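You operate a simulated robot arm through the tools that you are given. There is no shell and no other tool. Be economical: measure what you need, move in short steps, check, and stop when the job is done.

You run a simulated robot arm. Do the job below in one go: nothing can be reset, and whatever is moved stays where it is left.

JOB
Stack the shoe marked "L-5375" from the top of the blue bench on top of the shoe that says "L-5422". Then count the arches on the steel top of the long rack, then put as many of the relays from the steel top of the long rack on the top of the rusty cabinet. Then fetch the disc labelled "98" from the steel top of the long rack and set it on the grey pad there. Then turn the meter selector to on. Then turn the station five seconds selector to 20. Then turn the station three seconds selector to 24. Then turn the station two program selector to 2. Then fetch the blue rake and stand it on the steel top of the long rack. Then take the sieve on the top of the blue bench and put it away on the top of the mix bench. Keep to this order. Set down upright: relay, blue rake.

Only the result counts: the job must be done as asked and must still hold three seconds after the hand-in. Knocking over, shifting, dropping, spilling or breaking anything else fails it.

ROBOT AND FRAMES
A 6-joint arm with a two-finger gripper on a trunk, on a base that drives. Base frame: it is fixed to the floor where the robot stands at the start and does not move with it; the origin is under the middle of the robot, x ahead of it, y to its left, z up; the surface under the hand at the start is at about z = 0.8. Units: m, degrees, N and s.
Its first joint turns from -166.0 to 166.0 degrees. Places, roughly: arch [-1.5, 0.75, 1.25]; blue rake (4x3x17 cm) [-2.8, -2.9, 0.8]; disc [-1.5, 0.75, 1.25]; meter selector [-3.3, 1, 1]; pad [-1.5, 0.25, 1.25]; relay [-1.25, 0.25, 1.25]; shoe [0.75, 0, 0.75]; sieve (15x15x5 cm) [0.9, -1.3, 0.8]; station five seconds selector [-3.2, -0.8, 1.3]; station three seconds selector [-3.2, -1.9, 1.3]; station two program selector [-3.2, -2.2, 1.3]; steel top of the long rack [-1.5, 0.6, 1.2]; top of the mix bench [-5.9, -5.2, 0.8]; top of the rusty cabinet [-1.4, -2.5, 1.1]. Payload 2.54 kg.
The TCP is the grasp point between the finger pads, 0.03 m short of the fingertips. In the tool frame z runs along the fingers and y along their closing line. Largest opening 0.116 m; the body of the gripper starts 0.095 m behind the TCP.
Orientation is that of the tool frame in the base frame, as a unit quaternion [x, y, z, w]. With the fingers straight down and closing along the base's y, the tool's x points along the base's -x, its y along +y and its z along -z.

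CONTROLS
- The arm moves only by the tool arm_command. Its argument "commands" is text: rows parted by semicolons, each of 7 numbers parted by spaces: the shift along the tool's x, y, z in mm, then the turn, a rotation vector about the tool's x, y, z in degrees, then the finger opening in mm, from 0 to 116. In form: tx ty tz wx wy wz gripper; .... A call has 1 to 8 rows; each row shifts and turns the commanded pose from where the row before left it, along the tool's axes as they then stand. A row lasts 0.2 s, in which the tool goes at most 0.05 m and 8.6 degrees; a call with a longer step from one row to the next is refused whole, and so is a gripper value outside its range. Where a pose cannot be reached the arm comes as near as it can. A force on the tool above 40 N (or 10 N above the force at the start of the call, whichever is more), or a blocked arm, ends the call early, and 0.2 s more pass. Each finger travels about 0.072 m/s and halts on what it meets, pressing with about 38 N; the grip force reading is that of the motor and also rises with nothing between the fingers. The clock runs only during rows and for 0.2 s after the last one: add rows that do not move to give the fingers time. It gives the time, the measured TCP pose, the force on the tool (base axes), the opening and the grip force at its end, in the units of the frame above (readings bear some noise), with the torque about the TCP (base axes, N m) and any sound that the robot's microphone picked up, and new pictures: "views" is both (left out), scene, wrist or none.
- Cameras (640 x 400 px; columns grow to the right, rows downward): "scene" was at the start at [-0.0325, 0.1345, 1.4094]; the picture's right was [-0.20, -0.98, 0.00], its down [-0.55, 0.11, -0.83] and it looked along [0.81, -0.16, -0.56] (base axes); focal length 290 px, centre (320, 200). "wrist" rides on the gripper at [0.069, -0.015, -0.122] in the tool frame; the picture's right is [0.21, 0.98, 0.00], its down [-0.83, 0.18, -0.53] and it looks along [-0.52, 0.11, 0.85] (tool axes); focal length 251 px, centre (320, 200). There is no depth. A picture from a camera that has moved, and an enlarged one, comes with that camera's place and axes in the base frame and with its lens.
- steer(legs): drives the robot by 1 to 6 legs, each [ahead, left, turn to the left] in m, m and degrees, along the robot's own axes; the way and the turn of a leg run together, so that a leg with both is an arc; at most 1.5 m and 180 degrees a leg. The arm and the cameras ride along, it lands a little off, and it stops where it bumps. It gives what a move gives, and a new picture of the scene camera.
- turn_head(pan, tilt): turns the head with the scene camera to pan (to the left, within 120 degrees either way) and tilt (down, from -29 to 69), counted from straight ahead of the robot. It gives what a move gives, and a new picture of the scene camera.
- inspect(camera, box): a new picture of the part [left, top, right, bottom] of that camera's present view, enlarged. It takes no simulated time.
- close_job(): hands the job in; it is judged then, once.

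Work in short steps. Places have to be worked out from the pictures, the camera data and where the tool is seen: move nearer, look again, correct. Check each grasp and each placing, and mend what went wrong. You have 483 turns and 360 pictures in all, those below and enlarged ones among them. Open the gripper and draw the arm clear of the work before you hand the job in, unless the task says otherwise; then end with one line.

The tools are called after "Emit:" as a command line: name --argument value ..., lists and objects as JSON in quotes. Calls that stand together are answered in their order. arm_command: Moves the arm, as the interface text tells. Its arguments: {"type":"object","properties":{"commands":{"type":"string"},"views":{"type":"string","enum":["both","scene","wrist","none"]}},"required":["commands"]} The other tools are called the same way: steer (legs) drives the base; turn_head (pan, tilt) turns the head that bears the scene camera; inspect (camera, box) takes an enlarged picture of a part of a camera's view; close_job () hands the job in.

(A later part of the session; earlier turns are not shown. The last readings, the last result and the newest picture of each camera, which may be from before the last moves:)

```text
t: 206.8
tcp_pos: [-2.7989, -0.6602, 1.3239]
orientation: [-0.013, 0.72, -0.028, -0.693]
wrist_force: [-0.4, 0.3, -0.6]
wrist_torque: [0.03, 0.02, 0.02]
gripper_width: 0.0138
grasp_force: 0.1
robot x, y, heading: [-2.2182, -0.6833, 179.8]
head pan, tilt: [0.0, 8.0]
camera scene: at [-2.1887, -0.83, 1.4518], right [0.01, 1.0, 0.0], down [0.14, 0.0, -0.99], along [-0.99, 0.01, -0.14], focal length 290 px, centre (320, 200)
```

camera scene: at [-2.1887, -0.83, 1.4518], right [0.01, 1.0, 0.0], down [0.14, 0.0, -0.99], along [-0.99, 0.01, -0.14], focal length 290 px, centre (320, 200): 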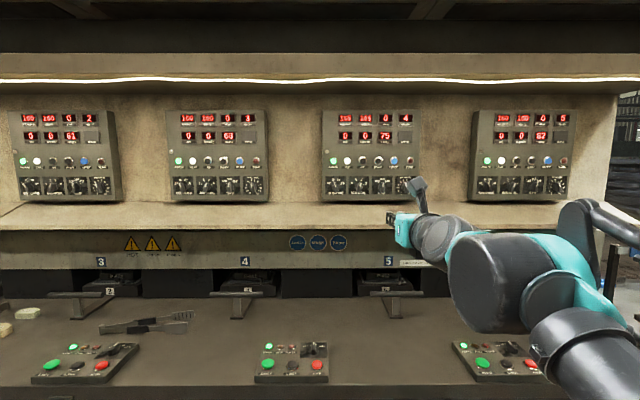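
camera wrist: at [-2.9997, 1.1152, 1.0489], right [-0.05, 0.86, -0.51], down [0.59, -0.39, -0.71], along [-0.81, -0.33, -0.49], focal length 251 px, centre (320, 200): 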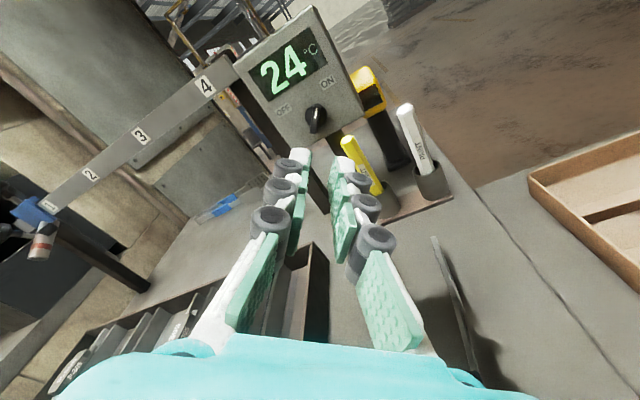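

I enlarge the panels to read their labels.

Emit:
inspect --camera "scene" --box '[315, 100, 425, 205]'

Emit:
inspect --camera "scene" --box '[465, 100, 580, 205]'

```text
3.81 times, centred on (370, 152) of scene
camera zoom: at [-2.1887, -0.83, 1.4518], right [0.01, 1.0, 0.0], down [0.14, 0.0, -0.99], along [-0.99, 0.01, -0.14], focal length 1104 px, centre (130, 381)
```

zoom: 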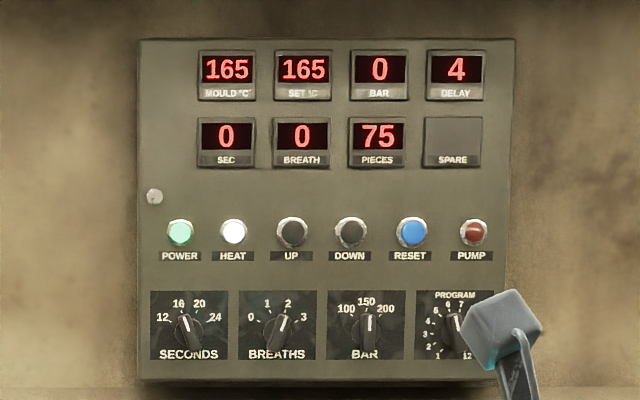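

```text
3.81 times, centred on (522, 152) of scene
camera zoom: at [-2.1887, -0.83, 1.4518], right [0.01, 1.0, 0.0], down [0.14, 0.0, -0.99], along [-0.99, 0.01, -0.14], focal length 1104 px, centre (-451, 381)
```

zoom: 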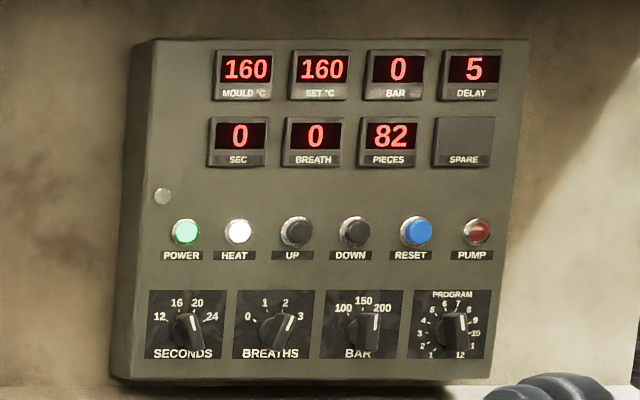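

Station 5's panel is the one above label 5; its SECONDS knob is at about (-3.2, -0.765, 1.36), pointing near 16. I shift the base 9 cm left and raise the hand to that height.

Emit:
steer --legs '[[0, 0.1, 0]]'

Emit:
arm_command --commands "36 0 20 0 0 0 30; 0 0 40 0 0 0 30; 0 0 40 0 0 0 30; 0 0 40 0 0 0 30; 0 0 0 0 0 0 30" --views "both"

```text
t: 207.9
tcp_pos: [-2.7996, -0.761, 1.3223]
orientation: [-0.013, 0.721, -0.028, -0.692]
wrist_force: [-0.6, 0.7, -0.5]
wrist_torque: [-0.03, 0.02, 0.0]
gripper_width: 0.014
grasp_force: 0.1
robot x, y, heading: [-2.2136, -0.7834, 179.6]
head pan, tilt: [0.0, 8.0]
camera scene: at [-2.1894, -0.9309, 1.4518], right [0.0, 1.0, 0.0], down [0.14, 0.0, -0.99], along [-0.99, 0.0, -0.14], focal length 290 px, centre (320, 200)
```

scene: 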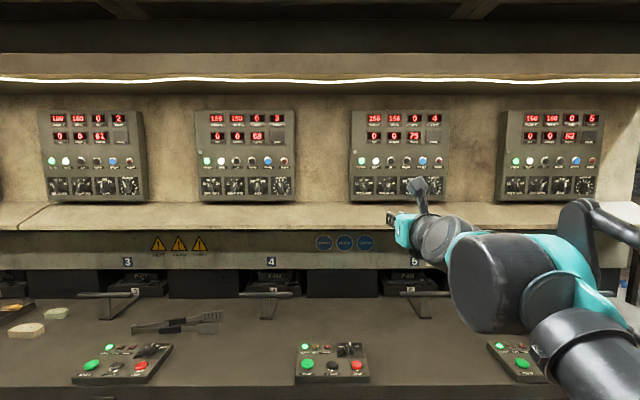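

```text
t: 209.2
tcp_pos: [-2.9384, -0.7699, 1.3556]
orientation: [-0.014, 0.719, -0.028, -0.694]
wrist_force: [0.5, 0.4, -0.4]
wrist_torque: [0.0, 0.03, -0.04]
gripper_width: 0.0302
grasp_force: 0.1
robot x, y, heading: [-2.213, -0.7854, 179.7]
head pan, tilt: [0.0, 8.0]
camera scene: at [-2.1852, -0.9321, 1.4516], right [0.0, 1.0, 0.0], down [0.14, 0.0, -0.99], along [-0.99, 0.0, -0.14], focal length 290 px, centre (320, 200)
camera wrist: at [-2.8179, -0.7764, 1.4294], right [-0.07, 0.98, 0.19], down [0.55, 0.2, -0.81], along [-0.83, 0.05, -0.55], focal length 251 px, centre (320, 200)
```

scene: 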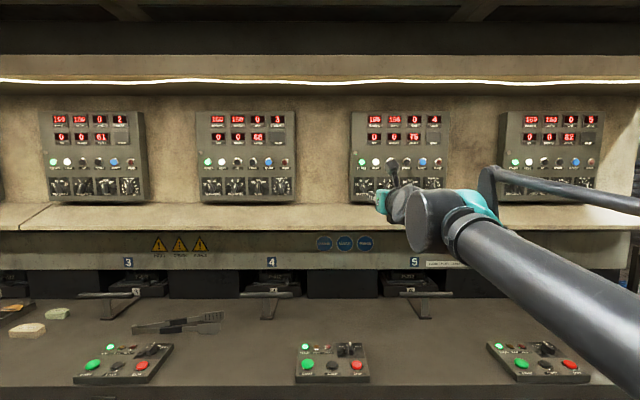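
wrist: 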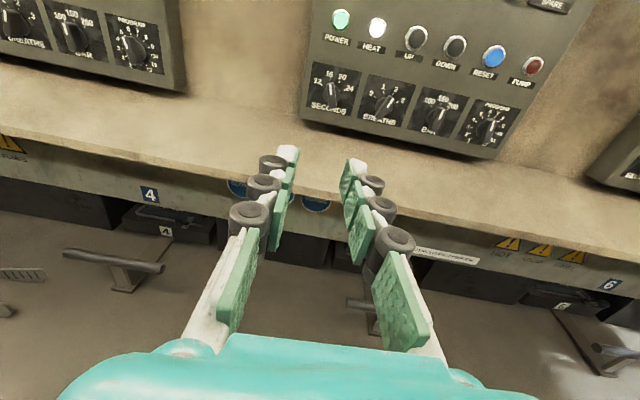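

I zoom on the SECONDS knob.

Emit:
inspect --camera "wrist" --box '[295, 50, 375, 130]'

Emit:
inspect --camera "scene" --box '[340, 165, 400, 210]'

```text
5.00 times, centred on (335, 90) of wrist
camera zoom: at [-2.8179, -0.7764, 1.4294], right [-0.07, 0.98, 0.19], down [0.55, 0.2, -0.81], along [-0.83, 0.05, -0.55], focal length 1257 px, centre (245, 750)
```

zoom: 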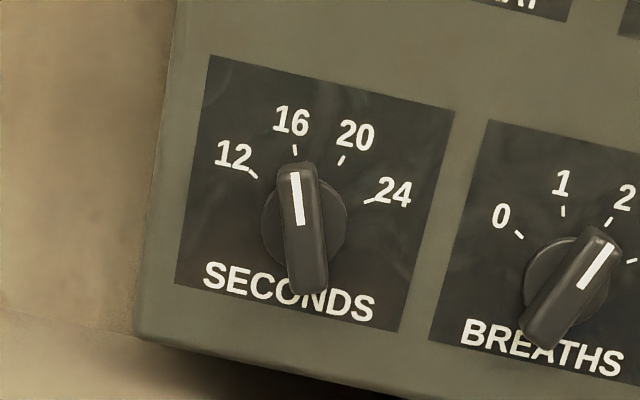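

```text
8.89 times, centred on (370, 188) of scene
camera zoom: at [-2.1852, -0.9321, 1.4516], right [0.0, 1.0, 0.0], down [0.14, 0.0, -0.99], along [-0.99, 0.0, -0.14], focal length 2575 px, centre (-124, 311)
```

zoom: 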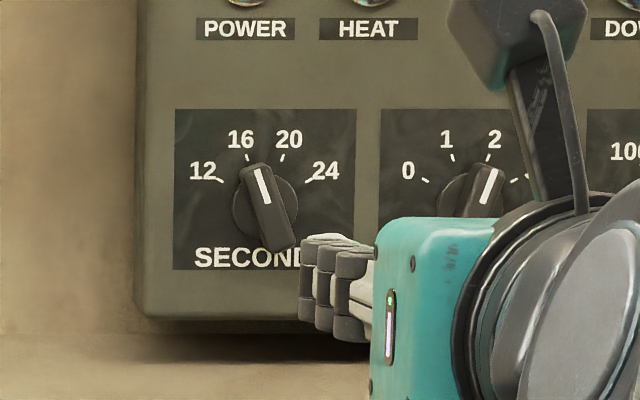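

Pointer is at -18° (16); the 20 tick is at +18°. I straighten the tool axis, roll -20° to match the bar and move nearer.

Emit:
arm_command --commands "0 0 0 -3.4 2 0 30; 0 0 0 0 0 -7 30; 0 0 0 0 0 -7 30; 0 0 40 0 0 -6 30; 0 0 40 0 0 0 30; 0 0 40 0 0 0 30; 0 0 0 0 0 0 30" --views "wrist"

```text
t: 210.8
tcp_pos: [-3.0579, -0.7792, 1.3668]
orientation: [0.102, -0.692, -0.074, 0.71]
wrist_force: [0.0, 0.2, 0.2]
wrist_torque: [0.0, 0.0, -0.04]
gripper_width: 0.0299
grasp_force: 0.1
out of reach, approached as far as the arm can: row 1, 2
robot x, y, heading: [-2.2128, -0.786, 179.6]
head pan, tilt: [0.0, 8.0]
camera wrist: at [-2.9341, -0.8056, 1.4283], right [-0.03, 0.89, 0.45], down [0.5, 0.4, -0.77], along [-0.86, 0.2, -0.46], focal length 251 px, centre (320, 200)
```

wrist: 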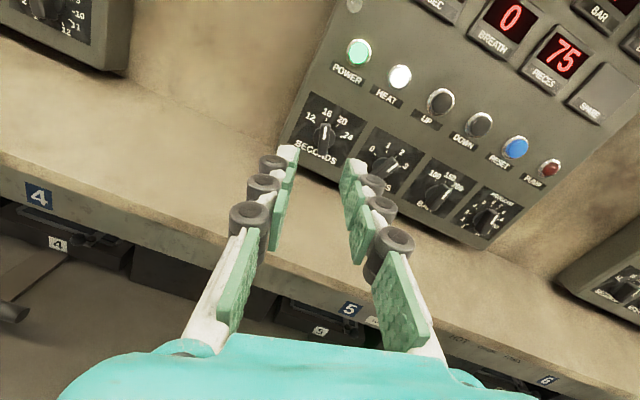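

Emit:
inspect --camera "wrist" --box '[285, 90, 365, 170]'

```text
5.00 times, centred on (325, 130) of wrist
camera zoom: at [-2.9341, -0.8056, 1.4283], right [-0.03, 0.89, 0.45], down [0.5, 0.4, -0.77], along [-0.86, 0.2, -0.46], focal length 1257 px, centre (295, 550)
```

zoom: 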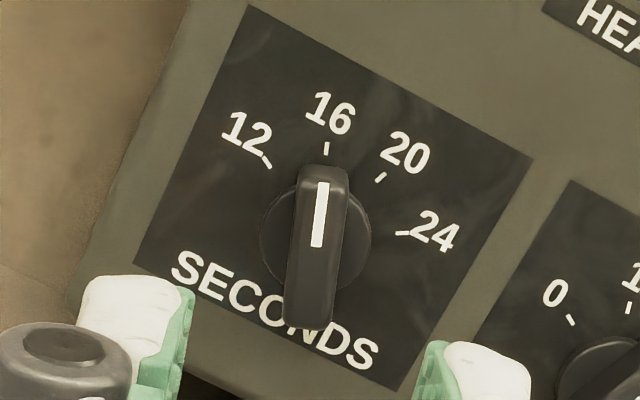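

Knob refined to (-3.26, -0.767, 1.343). I correct the offsets and roll, advance 60 mm, and check clearance from the shelf in the scene view.

Emit:
arm_command --commands "-16 7 0 0 0 -5 30; -16 6 0 0 0 0 30; 0 0 30 0 0 0 30; 0 0 30 0 0 0 30; 0 0 0 0 0 0 30" --views "both"

```text
t: 211.9
tcp_pos: [-3.1197, -0.7673, 1.3466]
orientation: [0.129, -0.688, -0.107, 0.706]
wrist_force: [0.2, -0.4, -1.6]
wrist_torque: [-0.01, 0.02, -0.03]
gripper_width: 0.0302
grasp_force: 0.0
out of reach, approached as far as the arm can: row 1
robot x, y, heading: [-2.2153, -0.7845, 179.7]
head pan, tilt: [0.0, 8.0]
camera scene: at [-2.1852, -0.9321, 1.4516], right [0.0, 1.0, 0.0], down [0.14, 0.0, -0.99], along [-0.99, 0.0, -0.14], focal length 290 px, centre (320, 200)
camera wrist: at [-2.9949, -0.7979, 1.4048], right [-0.02, 0.85, 0.53], down [0.5, 0.46, -0.73], along [-0.86, 0.25, -0.44], focal length 251 px, centre (320, 200)
```

scene: 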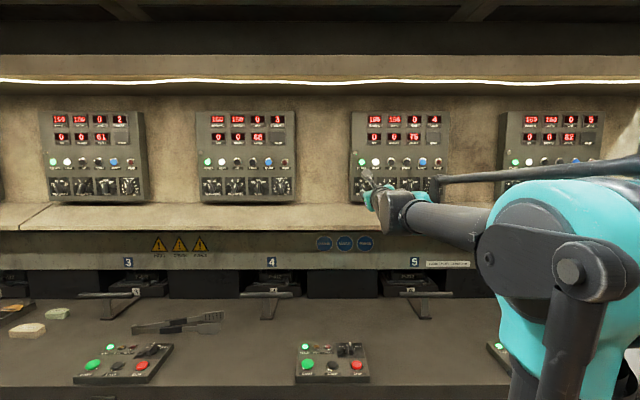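
wrist: 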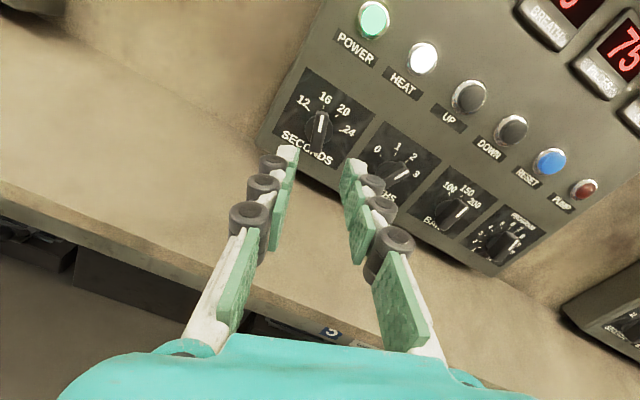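

The shelf's front edge is at about (-3.13, 1.224 high), so the arm is well clear. I enlarge the knob for alignment.

Emit:
inspect --camera "wrist" --box '[265, 80, 385, 180]'

```text
4.00 times, centred on (325, 130) of wrist
camera zoom: at [-2.9949, -0.7979, 1.4048], right [-0.02, 0.85, 0.53], down [0.5, 0.46, -0.73], along [-0.86, 0.25, -0.44], focal length 1006 px, centre (300, 480)
```

zoom: 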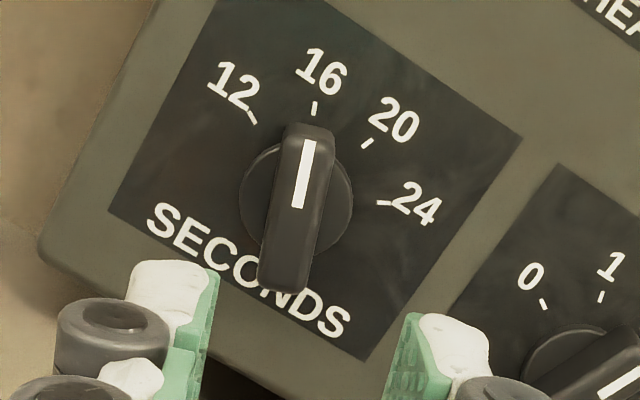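

Nearly aligned. Small corrections and 60 mm ahead.

Emit:
arm_command --commands "-4 -1 20 0 0 -2 30; 0 0 25 0 0 0 30; 0 0 15 0 0 0 30; 0 0 0 0 0 0 30" --views "none"

Emit:
inspect --camera "wrist" --box '[260, 110, 380, 210]'

```text
t: 212.9
tcp_pos: [-3.1776, -0.7659, 1.3427]
orientation: [0.142, -0.685, -0.119, 0.704]
wrist_force: [0.0, 0.3, 0.7]
wrist_torque: [0.0, -0.03, -0.01]
gripper_width: 0.0302
grasp_force: 0.1
robot x, y, heading: [-2.2126, -0.7868, 179.7]
head pan, tilt: [0.0, 8.0]
```

```text
4.00 times, centred on (320, 160) of wrist
camera zoom: at [-3.0544, -0.8013, 1.4], right [-0.02, 0.83, 0.56], down [0.5, 0.49, -0.71], along [-0.86, 0.27, -0.43], focal length 1006 px, centre (320, 360)
```

zoom: 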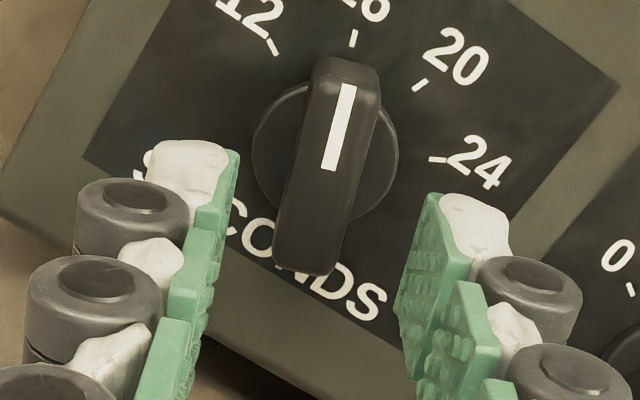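

Good alignment; advance 30 mm.

Emit:
arm_command --commands "-1 1 15 0 0 0 30; 0 0 12 0 0 0 30; 0 0 0 0 0 0 30" --views "none"

Emit:
inspect --camera "wrist" --box '[260, 110, 380, 210]'

```text
t: 213.8
tcp_pos: [-3.2057, -0.7653, 1.3437]
orientation: [0.141, -0.685, -0.122, 0.704]
wrist_force: [15.9, 5.0, -2.8]
wrist_torque: [-0.07, -0.14, -0.54]
gripper_width: 0.0323
grasp_force: 1.0
robot x, y, heading: [-2.2157, -0.7839, 179.6]
head pan, tilt: [0.0, 8.0]
```

```text
4.00 times, centred on (320, 160) of wrist
camera zoom: at [-3.0807, -0.8007, 1.4008], right [-0.02, 0.83, 0.56], down [0.5, 0.49, -0.71], along [-0.86, 0.27, -0.43], focal length 1006 px, centre (320, 360)
```

zoom: 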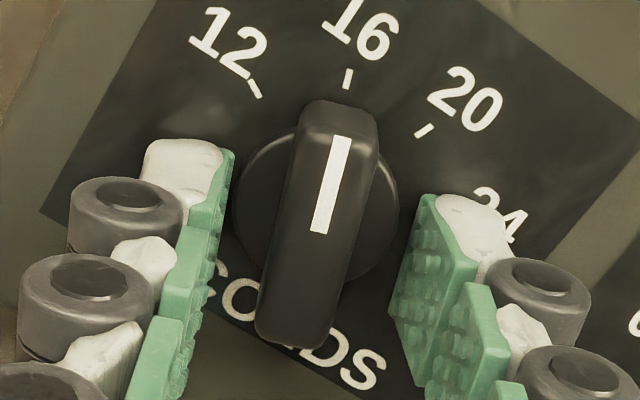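

Light contact force (16 N): tips touch the knob's base. I back off 4 mm and close on the bar.

Emit:
arm_command --commands "0 0 -4 0 0 0 30; 0 0 0 0 0 0 20; 0 0 0 0 0 0 10; 0 0 0 0 0 0 6; 0 0 0 0 0 0 6" --views "none"

Emit:
inspect --camera "wrist" --box '[260, 110, 380, 210]'

```text
t: 214.9
tcp_pos: [-3.2037, -0.7678, 1.3432]
orientation: [0.141, -0.685, -0.121, 0.705]
wrist_force: [-4.0, -10.7, -2.9]
wrist_torque: [-0.01, 0.05, 0.09]
gripper_width: 0.0115
grasp_force: 38.9
robot x, y, heading: [-2.2127, -0.7823, 179.7]
head pan, tilt: [0.0, 8.0]
```

```text
4.00 times, centred on (320, 160) of wrist
camera zoom: at [-3.0783, -0.8022, 1.4002], right [-0.02, 0.83, 0.56], down [0.5, 0.49, -0.71], along [-0.86, 0.27, -0.43], focal length 1006 px, centre (320, 360)
```

zoom: 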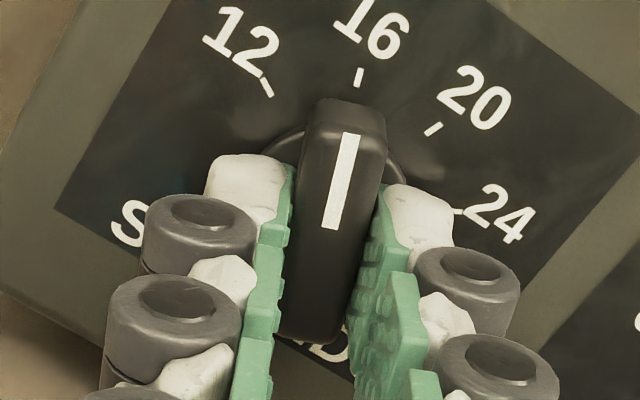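

The knob's centre is about 5 mm higher along the bar than the grip. I reopen, shift 5 mm and regrip.

Emit:
arm_command --commands "0 0 0 0 0 0 26; 0 0 0 0 0 0 26; 5 0 0 0 0 0 26; 0 0 0 0 0 0 16; 0 0 0 0 0 0 6; 0 0 0 0 0 0 6" --views "none"

Emit:
inspect --camera "wrist" --box '[260, 110, 380, 210]'

```text
t: 216.3
tcp_pos: [-3.2022, -0.7686, 1.3481]
orientation: [0.141, -0.685, -0.12, 0.704]
wrist_force: [2.2, -8.4, -7.6]
wrist_torque: [0.03, -0.25, 0.02]
gripper_width: 0.0118
grasp_force: 38.7
robot x, y, heading: [-2.2124, -0.7843, 180.1]
head pan, tilt: [0.0, 8.0]
```

```text
4.00 times, centred on (320, 160) of wrist
camera zoom: at [-3.0776, -0.8036, 1.4046], right [-0.02, 0.83, 0.56], down [0.5, 0.49, -0.71], along [-0.86, 0.27, -0.43], focal length 1006 px, centre (320, 360)
```

zoom: 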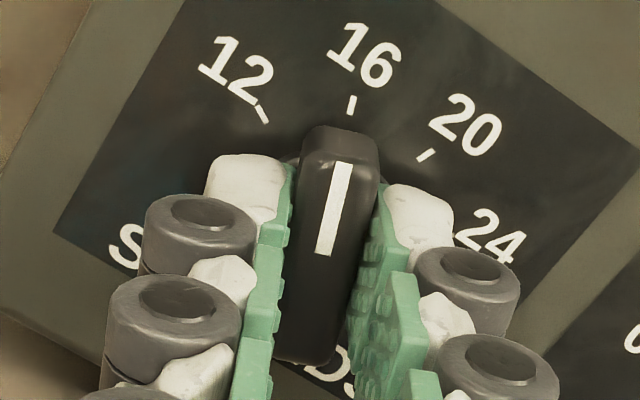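

Centred. I turn +38°.

Emit:
arm_command --commands "0 0 0 0 0 5 6; 0 0 0 0 0 5 6; 0 0 0 0 0 5 6; 0 0 0 0 0 5 6; 0 0 0 0 0 5 6; 0 0 0 0 0 5 6; 0 0 0 0 0 4 6; 0 0 0 0 0 4 6" --views "none"

Emit:
inspect --camera "wrist" --box '[240, 80, 400, 210]'

```text
t: 218.2
tcp_pos: [-3.201, -0.7685, 1.3477]
orientation: [-0.091, -0.695, 0.114, 0.704]
wrist_force: [-10.7, 15.0, 6.5]
wrist_torque: [-0.01, 0.83, -0.91]
gripper_width: 0.0116
grasp_force: 38.8
out of reach, approached as far as the arm can: row 7
robot x, y, heading: [-2.2147, -0.7824, 179.9]
head pan, tilt: [0.0, 8.0]
```

```text
3.08 times, centred on (320, 145) of wrist
camera zoom: at [-3.079, -0.7599, 1.4167], right [-0.03, 1.0, -0.08], down [0.52, -0.05, -0.85], along [-0.85, -0.07, -0.52], focal length 774 px, centre (320, 369)
```

zoom: 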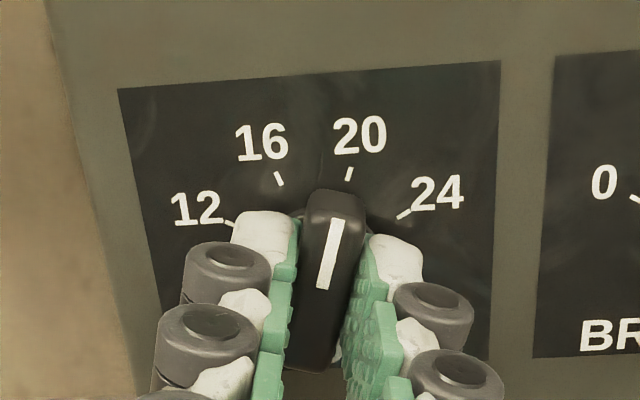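

The pointer is at 20. I release and back off to check.

Emit:
arm_command --commands "0 0 0 0 0 0 20; 0 0 0 0 0 0 26; 0 0 -20 0 0 0 26; 0 0 -40 0 0 0 26; 0 0 -40 0 0 0 26; 0 0 0 0 0 0 26" --views "none"

Emit:
inspect --camera "wrist" --box '[270, 80, 370, 170]'

Emit:
inspect --camera "scene" --box '[340, 165, 400, 210]'

```text
t: 219.6
tcp_pos: [-3.1001, -0.7696, 1.3449]
orientation: [-0.09, -0.695, 0.116, 0.704]
wrist_force: [-0.5, 0.1, 0.0]
wrist_torque: [0.04, 0.0, -0.03]
gripper_width: 0.0261
grasp_force: 0.1
robot x, y, heading: [-2.2152, -0.7835, 179.8]
head pan, tilt: [0.0, 8.0]
```

```text
4.44 times, centred on (320, 125) of wrist
camera zoom: at [-2.9782, -0.7595, 1.4145], right [-0.04, 1.0, -0.07], down [0.52, -0.04, -0.85], along [-0.85, -0.07, -0.52], focal length 1118 px, centre (320, 533)
```

zoom: 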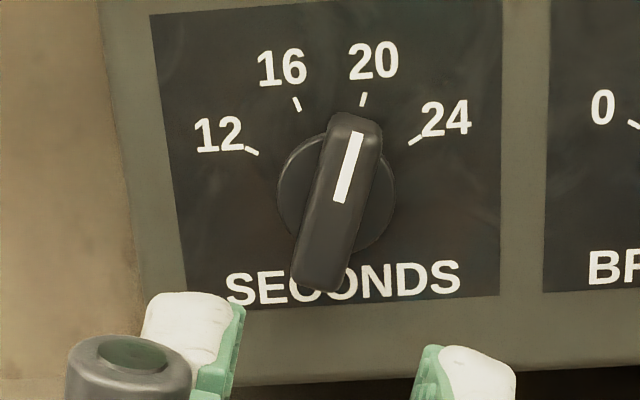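

```text
8.89 times, centred on (370, 188) of scene
camera zoom: at [-2.1854, -0.9321, 1.4516], right [0.0, 1.0, 0.0], down [0.14, 0.0, -0.99], along [-0.99, 0.0, -0.14], focal length 2575 px, centre (-124, 311)
```

zoom: 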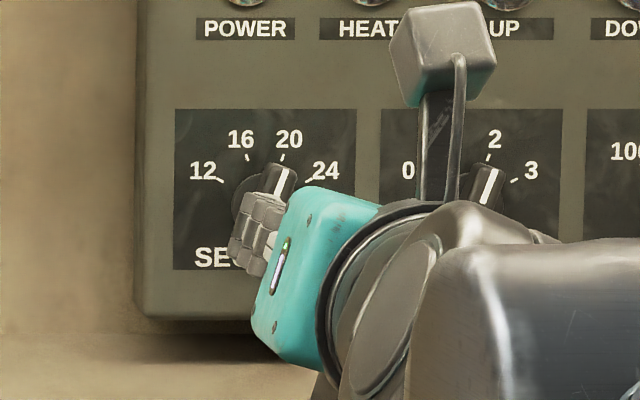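

The knob points at 20. I retract and drive 1.13 m left to station 3.

Emit:
arm_command --commands "0 0 -40 0 0 0 26; 0 0 -40 0 0 0 26; 0 0 -40 0 0 0 26; 0 0 -40 0 0 -4 26; 0 0 -20 0 0 -4 26; 0 0 0 0 0 0 26" --views "none"

Emit:
steer --legs '[[0, 1.13, 0]]'

Emit:
inspect --camera "scene" --box '[490, 165, 570, 215]'

```text
t: 220.9
tcp_pos: [-2.922, -0.7621, 1.3428]
orientation: [-0.041, -0.699, 0.065, 0.711]
wrist_force: [-0.5, 0.0, -0.8]
wrist_torque: [0.02, 0.01, 0.05]
gripper_width: 0.0258
grasp_force: 0.0
robot x, y, heading: [-2.2152, -0.7824, 179.6]
head pan, tilt: [0.0, 8.0]
```

```text
t: 226.7
tcp_pos: [-2.9291, -1.888, 1.3411]
orientation: [-0.042, -0.699, 0.065, 0.711]
wrist_force: [0.5, -0.2, 0.3]
wrist_torque: [-0.02, -0.03, -0.02]
gripper_width: 0.0261
grasp_force: 0.0
robot x, y, heading: [-2.2204, -1.9125, 179.6]
head pan, tilt: [0.0, 8.0]
camera scene: at [-2.192, -2.0615, 1.4516], right [0.01, 1.0, 0.0], down [0.14, 0.0, -0.99], along [-0.99, 0.01, -0.14], focal length 290 px, centre (320, 200)
```

scene: 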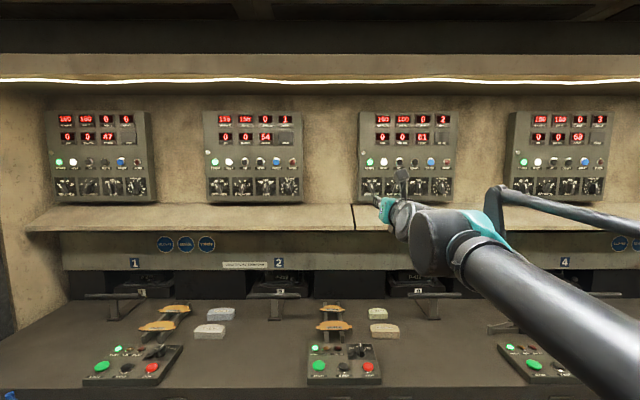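

```text
8.00 times, centred on (530, 190) of scene
camera zoom: at [-2.192, -2.0615, 1.4516], right [0.01, 1.0, 0.0], down [0.14, 0.0, -0.99], along [-0.99, 0.01, -0.14], focal length 2318 px, centre (-1360, 280)
```

zoom: 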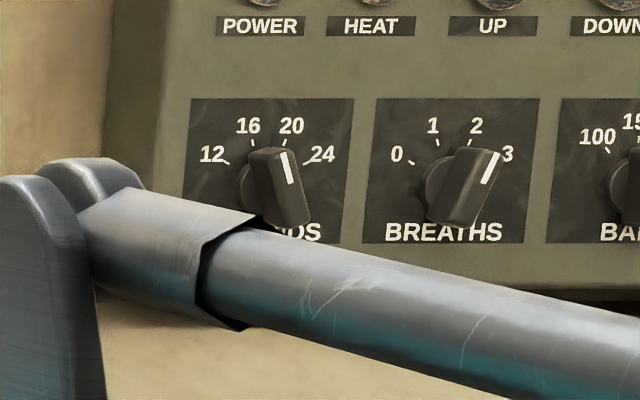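

Panel 3 is ahead of the hand. I look at its SECONDS knob.

Emit:
inspect --camera "scene" --box '[345, 165, 405, 210]'

Emit:
arm_command --commands "0 0 0 0 0 0 30" --views "wrist"

```text
8.89 times, centred on (375, 188) of scene
camera zoom: at [-2.192, -2.0615, 1.4516], right [0.01, 1.0, 0.0], down [0.14, 0.0, -0.99], along [-0.99, 0.01, -0.14], focal length 2575 px, centre (-169, 311)
```

zoom: 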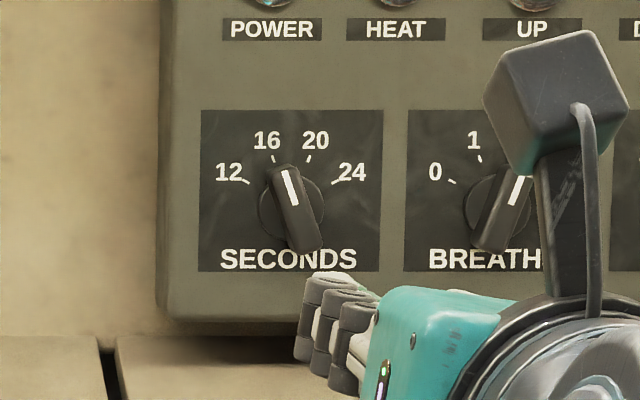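

```text
t: 227.1
tcp_pos: [-2.9278, -1.891, 1.3426]
orientation: [-0.04, -0.699, 0.067, 0.711]
wrist_force: [-0.4, 0.4, 0.2]
wrist_torque: [0.02, 0.02, 0.0]
gripper_width: 0.0302
grasp_force: 0.0
robot x, y, heading: [-2.2193, -1.9105, 179.5]
head pan, tilt: [0.0, 8.0]
camera wrist: at [-2.8053, -1.8904, 1.4104], right [-0.03, 1.0, 0.07], down [0.52, 0.07, -0.85], along [-0.86, 0.01, -0.52], focal length 251 px, centre (320, 200)
```

wrist: 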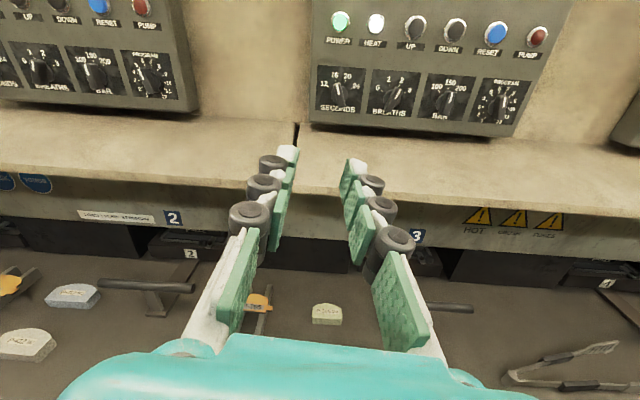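

Station 3 pointer is also at 16 (-18°); target 24 is at +57°. Knob at about (-3.26, -1.865, 1.345). I roll, shift and approach.

Emit:
arm_command --commands "0 12 30 0 0 -7 30; 0 12 30 0 0 -7 30; 0 12 30 0 0 -7 30; 0 0 40 0 0 -6 30; 0 0 40 0 0 0 30; 0 0 20 0 0 0 30; 0 0 0 0 0 0 30" --views "none"

Emit:
inspect --camera "wrist" --box '[260, 90, 380, 190]'

```text
t: 228.7
tcp_pos: [-3.1182, -1.8893, 1.3433]
orientation: [0.122, -0.69, -0.103, 0.706]
wrist_force: [0.2, -0.1, -0.2]
wrist_torque: [0.03, 0.0, 0.02]
gripper_width: 0.0301
grasp_force: 0.0
out of reach, approached as far as the arm can: row 1, 2, 3
robot x, y, heading: [-2.2169, -1.9127, 179.6]
head pan, tilt: [0.0, 8.0]
```

```text
4.00 times, centred on (320, 140) of wrist
camera zoom: at [-2.9944, -1.9221, 1.4029], right [-0.01, 0.86, 0.51], down [0.51, 0.45, -0.74], along [-0.86, 0.25, -0.44], focal length 1006 px, centre (320, 440)
```

zoom: 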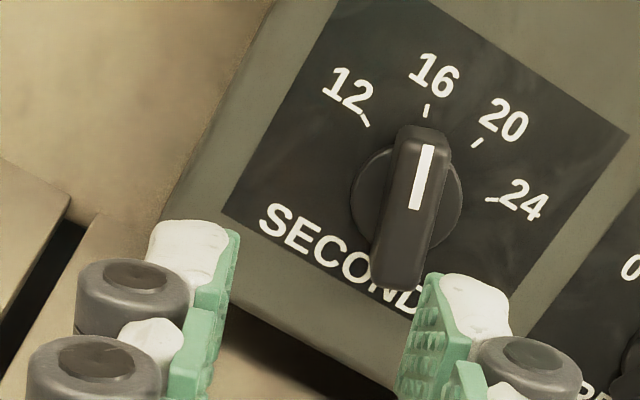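

I correct 25 mm in y, roll -3°, and advance.

Emit:
arm_command --commands "-3 12 0 0 0 -3 30; -3 13 10 0 0 0 30; 0 0 25 0 0 0 30; 0 0 20 0 0 0 30; 0 0 0 0 0 0 30" --views "none"

Emit:
inspect --camera "wrist" --box '[260, 110, 380, 210]'

```text
t: 229.9
tcp_pos: [-3.1739, -1.8884, 1.3474]
orientation: [0.138, -0.686, -0.124, 0.703]
wrist_force: [0.9, 0.5, 0.5]
wrist_torque: [0.01, 0.0, 0.02]
gripper_width: 0.03
grasp_force: 0.1
out of reach, approached as far as the arm can: row 1, 2
robot x, y, heading: [-2.2227, -1.9119, 179.6]
head pan, tilt: [0.0, 8.0]
```

```text
4.00 times, centred on (320, 160) of wrist
camera zoom: at [-3.0506, -1.9231, 1.405], right [-0.01, 0.83, 0.56], down [0.51, 0.48, -0.71], along [-0.86, 0.28, -0.43], focal length 1006 px, centre (320, 360)
```

zoom: 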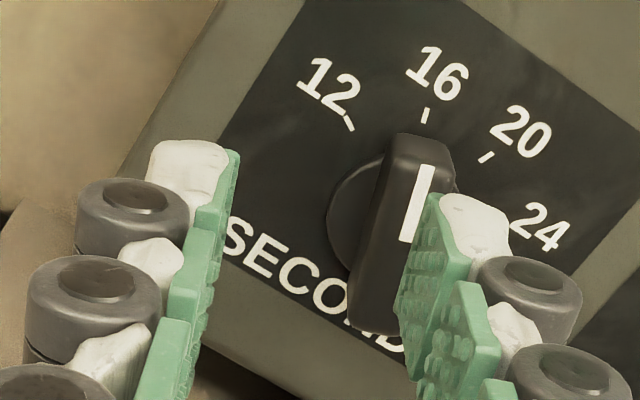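

The arm will not follow sideways, so I back off 30 mm and shift the base 23 mm right.

Emit:
arm_command --commands "0 0 -30 0 0 0 30; 0 0 0 0 0 0 30" --views "none"

Emit:
steer --legs '[[0, -0.022, 0]]'

Emit:
inspect --camera "wrist" --box '[260, 90, 380, 190]'

```text
t: 230.5
tcp_pos: [-3.1429, -1.8861, 1.3472]
orientation: [0.137, -0.686, -0.124, 0.703]
wrist_force: [-0.3, 0.2, -0.7]
wrist_torque: [0.0, 0.02, 0.0]
gripper_width: 0.03
grasp_force: 0.2
robot x, y, heading: [-2.2183, -1.9163, 179.6]
head pan, tilt: [0.0, 8.0]
```

```text
t: 231.3
tcp_pos: [-3.1444, -1.8633, 1.3487]
orientation: [0.138, -0.686, -0.124, 0.703]
wrist_force: [-0.3, 0.7, -0.2]
wrist_torque: [0.0, -0.01, -0.03]
gripper_width: 0.03
grasp_force: 0.0
robot x, y, heading: [-2.2242, -1.8915, 179.9]
head pan, tilt: [0.0, 8.0]
camera scene: at [-2.1918, -2.0392, 1.4516], right [0.01, 1.0, 0.0], down [0.14, 0.0, -0.99], along [-0.99, 0.01, -0.14], focal length 290 px, centre (320, 200)
```

scene: 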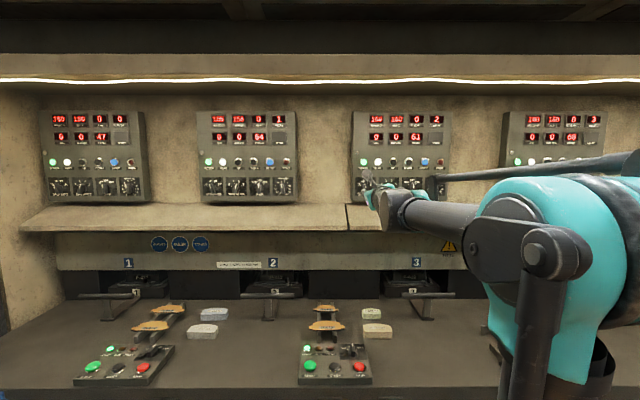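

```text
4.00 times, centred on (320, 140) of wrist
camera zoom: at [-3.0199, -1.8998, 1.4045], right [-0.01, 0.83, 0.56], down [0.51, 0.48, -0.71], along [-0.86, 0.28, -0.43], focal length 1006 px, centre (320, 440)
```

zoom: 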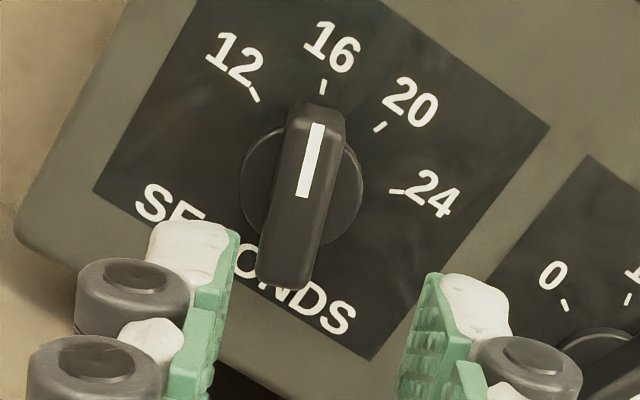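

Aligned within a few mm. I correct and advance to the gripping depth.

Emit:
arm_command --commands "-4 -3 20 0 0 0 30; 0 0 20 0 0 0 30; 0 0 14 0 0 0 30; 0 0 0 0 0 0 30" --views "none"

Emit:
inspect --camera "wrist" --box '[260, 110, 380, 210]'

```text
t: 232.3
tcp_pos: [-3.1971, -1.8663, 1.3436]
orientation: [0.139, -0.686, -0.124, 0.703]
wrist_force: [-1.1, -0.5, 0.5]
wrist_torque: [-0.01, 0.02, 0.01]
gripper_width: 0.03
grasp_force: 0.1
robot x, y, heading: [-2.2192, -1.891, 179.5]
head pan, tilt: [0.0, 8.0]
```

```text
4.00 times, centred on (320, 160) of wrist
camera zoom: at [-3.0741, -1.9025, 1.4007], right [-0.01, 0.83, 0.56], down [0.51, 0.48, -0.71], along [-0.86, 0.28, -0.43], focal length 1006 px, centre (320, 360)
```

zoom: 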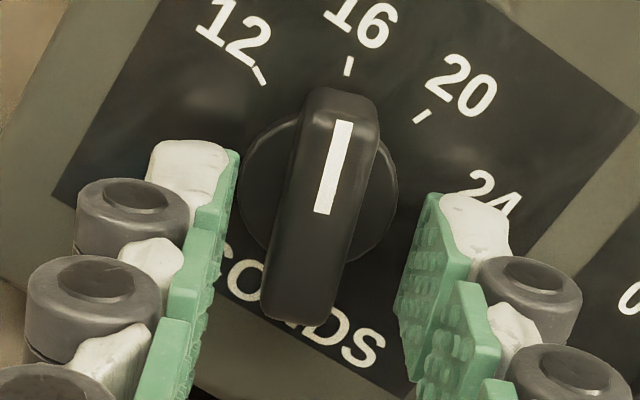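

Like at station 5, I shift 4 mm up the bar, go 4 mm deeper and close.

Emit:
arm_command --commands "4 0 4 0 0 0 28; 0 0 0 0 0 0 20; 0 0 0 0 0 0 10; 0 0 0 0 0 0 6; 0 0 0 0 0 0 6" --views "none"

Emit:
inspect --camera "wrist" --box '[260, 110, 380, 210]'

```text
t: 233.5
tcp_pos: [-3.2017, -1.8704, 1.3465]
orientation: [0.139, -0.686, -0.122, 0.703]
wrist_force: [0.8, -11.1, -7.6]
wrist_torque: [-0.03, -0.21, 0.2]
gripper_width: 0.0119
grasp_force: 38.8
robot x, y, heading: [-2.2193, -1.8901, 179.7]
head pan, tilt: [0.0, 8.0]
```

```text
4.00 times, centred on (320, 160) of wrist
camera zoom: at [-3.0778, -1.9052, 1.4041], right [-0.01, 0.83, 0.56], down [0.51, 0.48, -0.71], along [-0.86, 0.28, -0.43], focal length 1006 px, centre (320, 360)
```

zoom: 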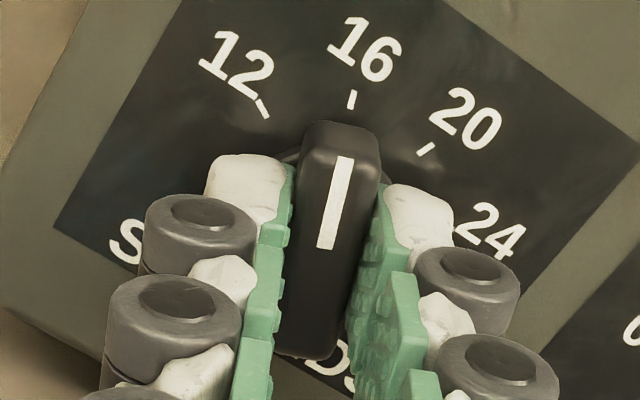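

Gripped as before. I turn +38° first.

Emit:
arm_command --commands "0 0 0 0 0 5 6; 0 0 0 0 0 5 6; 0 0 0 0 0 5 6; 0 0 0 0 0 5 6; 0 0 0 0 0 5 6; 0 0 0 0 0 5 6; 0 0 0 0 0 4 6; 0 0 0 0 0 4 6" --views "none"

Emit:
arm_command --commands "0 0 0 0 0 5 6; 0 0 0 0 0 5 6; 0 0 0 0 0 5 6; 0 0 0 0 0 5 6; 0 0 0 0 0 5 6; 0 0 0 0 0 5 6" --views "none"

Emit:
inspect --camera "wrist" --box '[240, 80, 400, 210]'

```text
t: 235.3
tcp_pos: [-3.2013, -1.87, 1.3472]
orientation: [-0.094, -0.694, 0.111, 0.705]
wrist_force: [12.6, -18.7, -21.4]
wrist_torque: [0.01, -0.06, 0.17]
gripper_width: 0.0114
grasp_force: 38.9
robot x, y, heading: [-2.2194, -1.8905, 179.7]
head pan, tilt: [0.0, 8.0]
```

```text
t: 236.7
tcp_pos: [-3.2019, -1.8698, 1.3476]
orientation: [-0.274, -0.647, 0.287, 0.652]
wrist_force: [8.7, -6.3, -17.3]
wrist_torque: [0.02, 0.19, -0.63]
gripper_width: 0.0114
grasp_force: 39.0
robot x, y, heading: [-2.2178, -1.8878, 179.5]
head pan, tilt: [0.0, 8.0]
```

```text
3.08 times, centred on (320, 145) of wrist
camera zoom: at [-3.08, -1.8279, 1.4054], right [-0.02, 0.83, -0.56], down [0.53, -0.47, -0.71], along [-0.85, -0.31, -0.43], focal length 774 px, centre (320, 369)
```

zoom: 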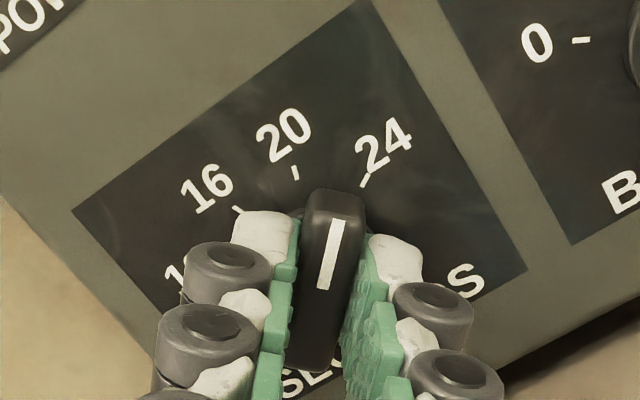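

Roll at +47°; 11° more to reach 24.

Emit:
arm_command --commands "0 0 0 0 0 4 6; 0 0 0 0 0 4 6; 0 0 0 0 0 4 6; 0 0 0 0 0 0 6" --views "none"

Emit:
inspect --camera "wrist" --box '[240, 80, 400, 210]'

```text
t: 237.7
tcp_pos: [-3.2015, -1.8695, 1.347]
orientation: [-0.342, -0.614, 0.352, 0.618]
wrist_force: [0.6, 34.4, -8.9]
wrist_torque: [0.0, 0.19, -1.74]
gripper_width: 0.0115
grasp_force: 38.8
out of reach, approached as far as the arm can: row 1, 3
robot x, y, heading: [-2.2175, -1.8922, 179.7]
head pan, tilt: [0.0, 8.0]
```

```text
3.08 times, centred on (320, 145) of wrist
camera zoom: at [-3.0802, -1.817, 1.3959], right [-0.02, 0.69, -0.72], down [0.53, -0.61, -0.59], along [-0.85, -0.4, -0.36], focal length 774 px, centre (320, 369)
```

zoom: 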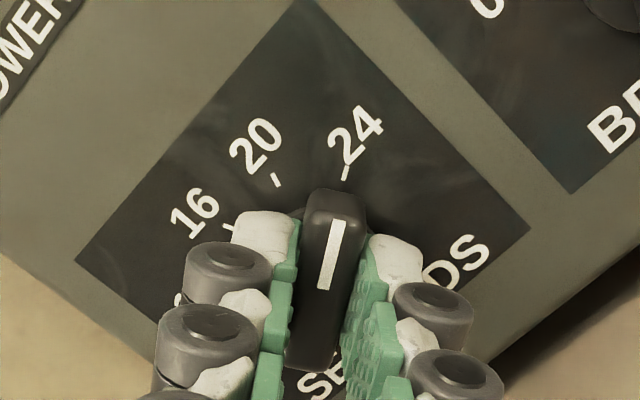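

The pointer is at the 24 tick. I release and back off.

Emit:
arm_command --commands "0 0 0 0 0 0 18; 0 0 0 0 0 0 26; 0 0 -15 0 0 0 26; 0 0 -35 0 0 0 26; 0 0 -40 0 0 0 26; 0 0 0 0 0 0 26" --views "none"

Emit:
inspect --camera "wrist" --box '[260, 70, 380, 180]'

```text
t: 239.1
tcp_pos: [-3.1114, -1.8732, 1.3449]
orientation: [-0.338, -0.616, 0.354, 0.617]
wrist_force: [-0.1, -0.1, -0.1]
wrist_torque: [0.02, 0.04, -0.01]
gripper_width: 0.0264
grasp_force: 0.0
robot x, y, heading: [-2.2189, -1.8943, 179.7]
head pan, tilt: [0.0, 8.0]
```

```text
3.64 times, centred on (320, 125) of wrist
camera zoom: at [-2.99, -1.8203, 1.3934], right [-0.02, 0.69, -0.72], down [0.54, -0.6, -0.59], along [-0.84, -0.4, -0.36], focal length 914 px, centre (320, 473)
```

zoom: 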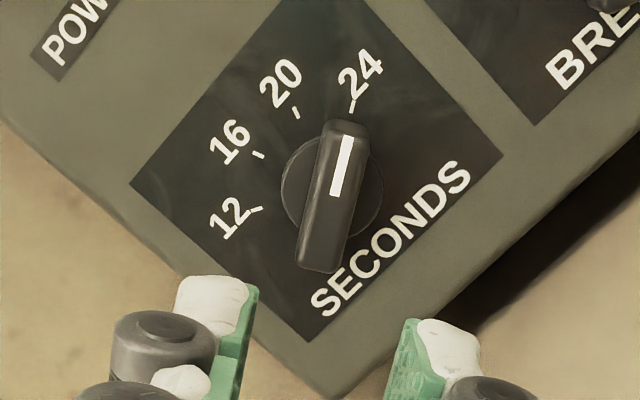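

24 is set. I retract, unroll and shift 0.35 m left to station 2's PROGRAM knob.

Emit:
arm_command --commands "0 0 -35 0 0 -8 26; 0 0 -35 0 0 -8 26; 0 0 -35 0 0 -8 26; 0 0 -35 0 0 -8 26; 0 0 -35 0 0 -8 26; 0 0 -15 0 0 -8 26; 0 0 0 0 0 -8 30; 0 0 0 0 0 0 30" --views "none"

Emit:
steer --legs '[[0, 0.35, 0.2]]'

Emit:
arm_command --commands "0 0 0 0 0 0 30" --views "wrist"

```text
t: 240.9
tcp_pos: [-2.9213, -1.8684, 1.3424]
orientation: [-0.008, -0.7, 0.025, 0.714]
wrist_force: [0.4, 0.6, -0.4]
wrist_torque: [-0.03, 0.02, 0.0]
gripper_width: 0.03
grasp_force: 0.0
robot x, y, heading: [-2.218, -1.8937, 179.6]
head pan, tilt: [0.0, 8.0]
```

```text
t: 243.2
tcp_pos: [-2.9243, -2.2219, 1.3419]
orientation: [-0.007, -0.7, 0.025, 0.714]
wrist_force: [-0.9, -0.2, -0.3]
wrist_torque: [0.01, 0.03, -0.02]
gripper_width: 0.0298
grasp_force: 0.1
robot x, y, heading: [-2.222, -2.2414, 179.8]
head pan, tilt: [0.0, 8.0]
camera scene: at [-2.1922, -2.3892, 1.4516], right [0.0, 1.0, 0.0], down [0.14, 0.0, -0.99], along [-0.99, 0.0, -0.14], focal length 290 px, centre (320, 200)
```

scene: 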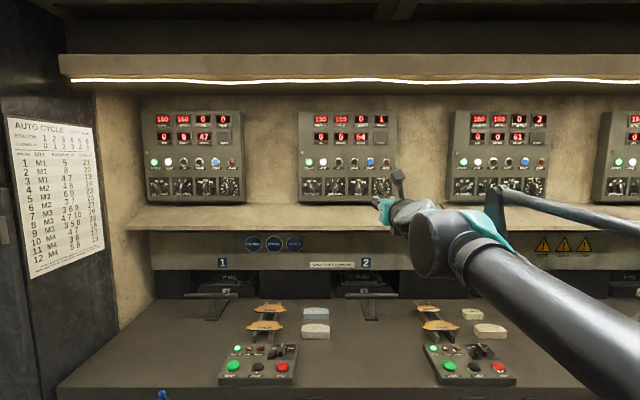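

```text
t: 243.6
tcp_pos: [-2.9241, -2.2222, 1.3428]
orientation: [-0.006, -0.7, 0.027, 0.714]
wrist_force: [-0.1, 0.2, 0.2]
wrist_torque: [0.01, 0.03, 0.02]
gripper_width: 0.0301
grasp_force: 0.1
robot x, y, heading: [-2.218, -2.2431, 179.8]
head pan, tilt: [0.0, 8.0]
camera wrist: at [-2.8003, -2.2303, 1.41], right [-0.02, 0.99, 0.17], down [0.51, 0.16, -0.84], along [-0.86, 0.07, -0.51], focal length 251 px, centre (320, 200)
```

wrist: 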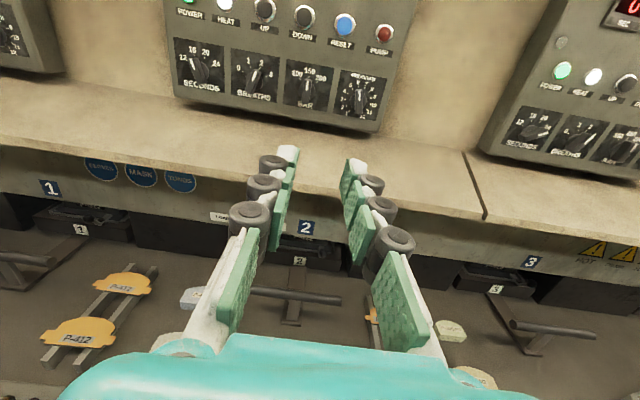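

Emit:
inspect --camera "wrist" --box '[325, 60, 405, 140]'

Emit:
inspect --camera "scene" --box '[340, 165, 410, 210]'

```text
5.00 times, centred on (365, 100) of wrist
camera zoom: at [-2.8003, -2.2303, 1.41], right [-0.02, 0.99, 0.17], down [0.51, 0.16, -0.84], along [-0.86, 0.07, -0.51], focal length 1257 px, centre (95, 700)
```

zoom: 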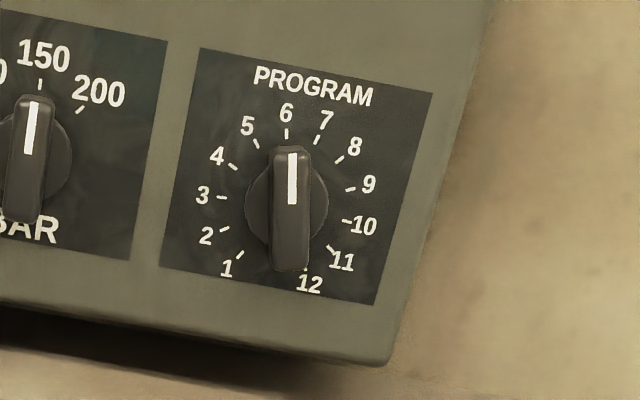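

```text
8.89 times, centred on (375, 188) of scene
camera zoom: at [-2.1922, -2.3891, 1.4516], right [0.0, 1.0, 0.0], down [0.14, 0.0, -0.99], along [-0.99, 0.0, -0.14], focal length 2575 px, centre (-169, 311)
```

zoom: 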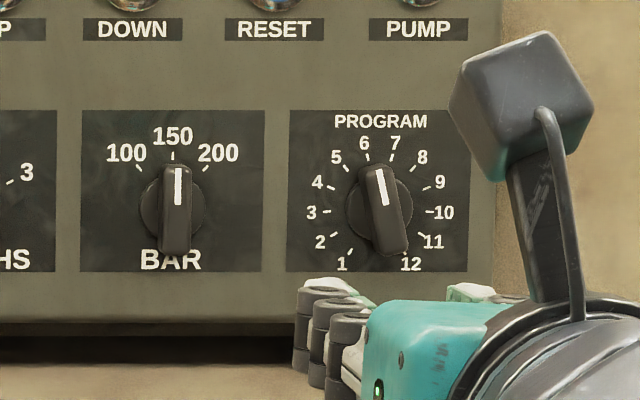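

PROGRAM is at 6 (about -13°); position 2 is at about -117°, so I need a turn of -104°. The knob is at y ≈ -2.165; I shift the base 5.5 cm right and approach with roll -13°.

Emit:
steer --legs '[[0, -0.055, 0]]'

Emit:
arm_command --commands "0 0 40 0 0 -7 30; 0 0 40 0 0 -7 30; 0 0 40 0 0 -2 30; 0 0 40 0 0 0 30; 0 0 40 0 0 0 30; 0 0 15 0 0 0 30; 0 0 0 0 0 0 30" --views "none"

Emit:
inspect --camera "wrist" --box '[260, 90, 380, 190]'

```text
t: 244.5
tcp_pos: [-2.9239, -2.1664, 1.3421]
orientation: [-0.006, -0.7, 0.027, 0.714]
wrist_force: [0.0, -0.4, 0.0]
wrist_torque: [0.01, 0.0, -0.01]
gripper_width: 0.0299
grasp_force: 0.1
robot x, y, heading: [-2.2205, -2.1841, 179.9]
head pan, tilt: [0.0, 8.0]
camera scene: at [-2.1922, -2.3336, 1.4516], right [0.0, 1.0, 0.0], down [0.14, 0.0, -0.99], along [-0.99, 0.0, -0.14], focal length 290 px, centre (320, 200)
```

scene: 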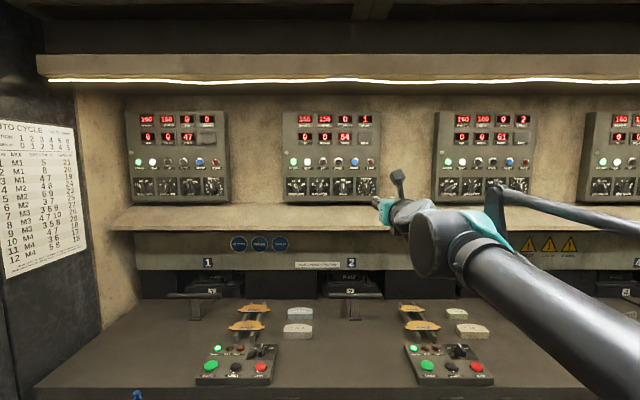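

```text
t: 246.1
tcp_pos: [-3.1388, -2.173, 1.346]
orientation: [0.092, -0.694, -0.073, 0.711]
wrist_force: [-0.5, -0.4, 0.3]
wrist_torque: [0.03, -0.02, -0.01]
gripper_width: 0.0303
grasp_force: 0.1
robot x, y, heading: [-2.2161, -2.1863, 179.9]
head pan, tilt: [0.0, 8.0]
```

```text
4.00 times, centred on (320, 140) of wrist
camera zoom: at [-3.0146, -2.1998, 1.4083], right [-0.02, 0.9, 0.43], down [0.51, 0.38, -0.77], along [-0.86, 0.21, -0.46], focal length 1006 px, centre (320, 440)
```

zoom: 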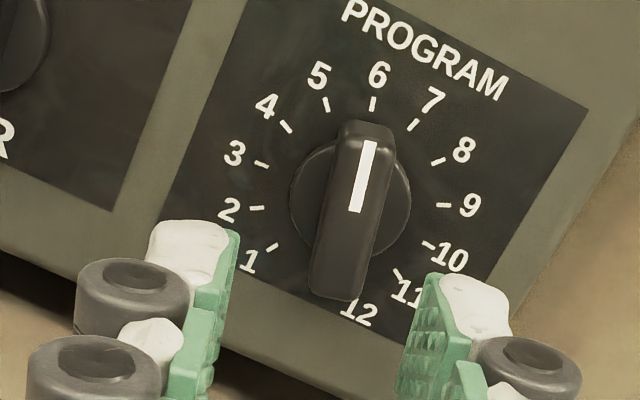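

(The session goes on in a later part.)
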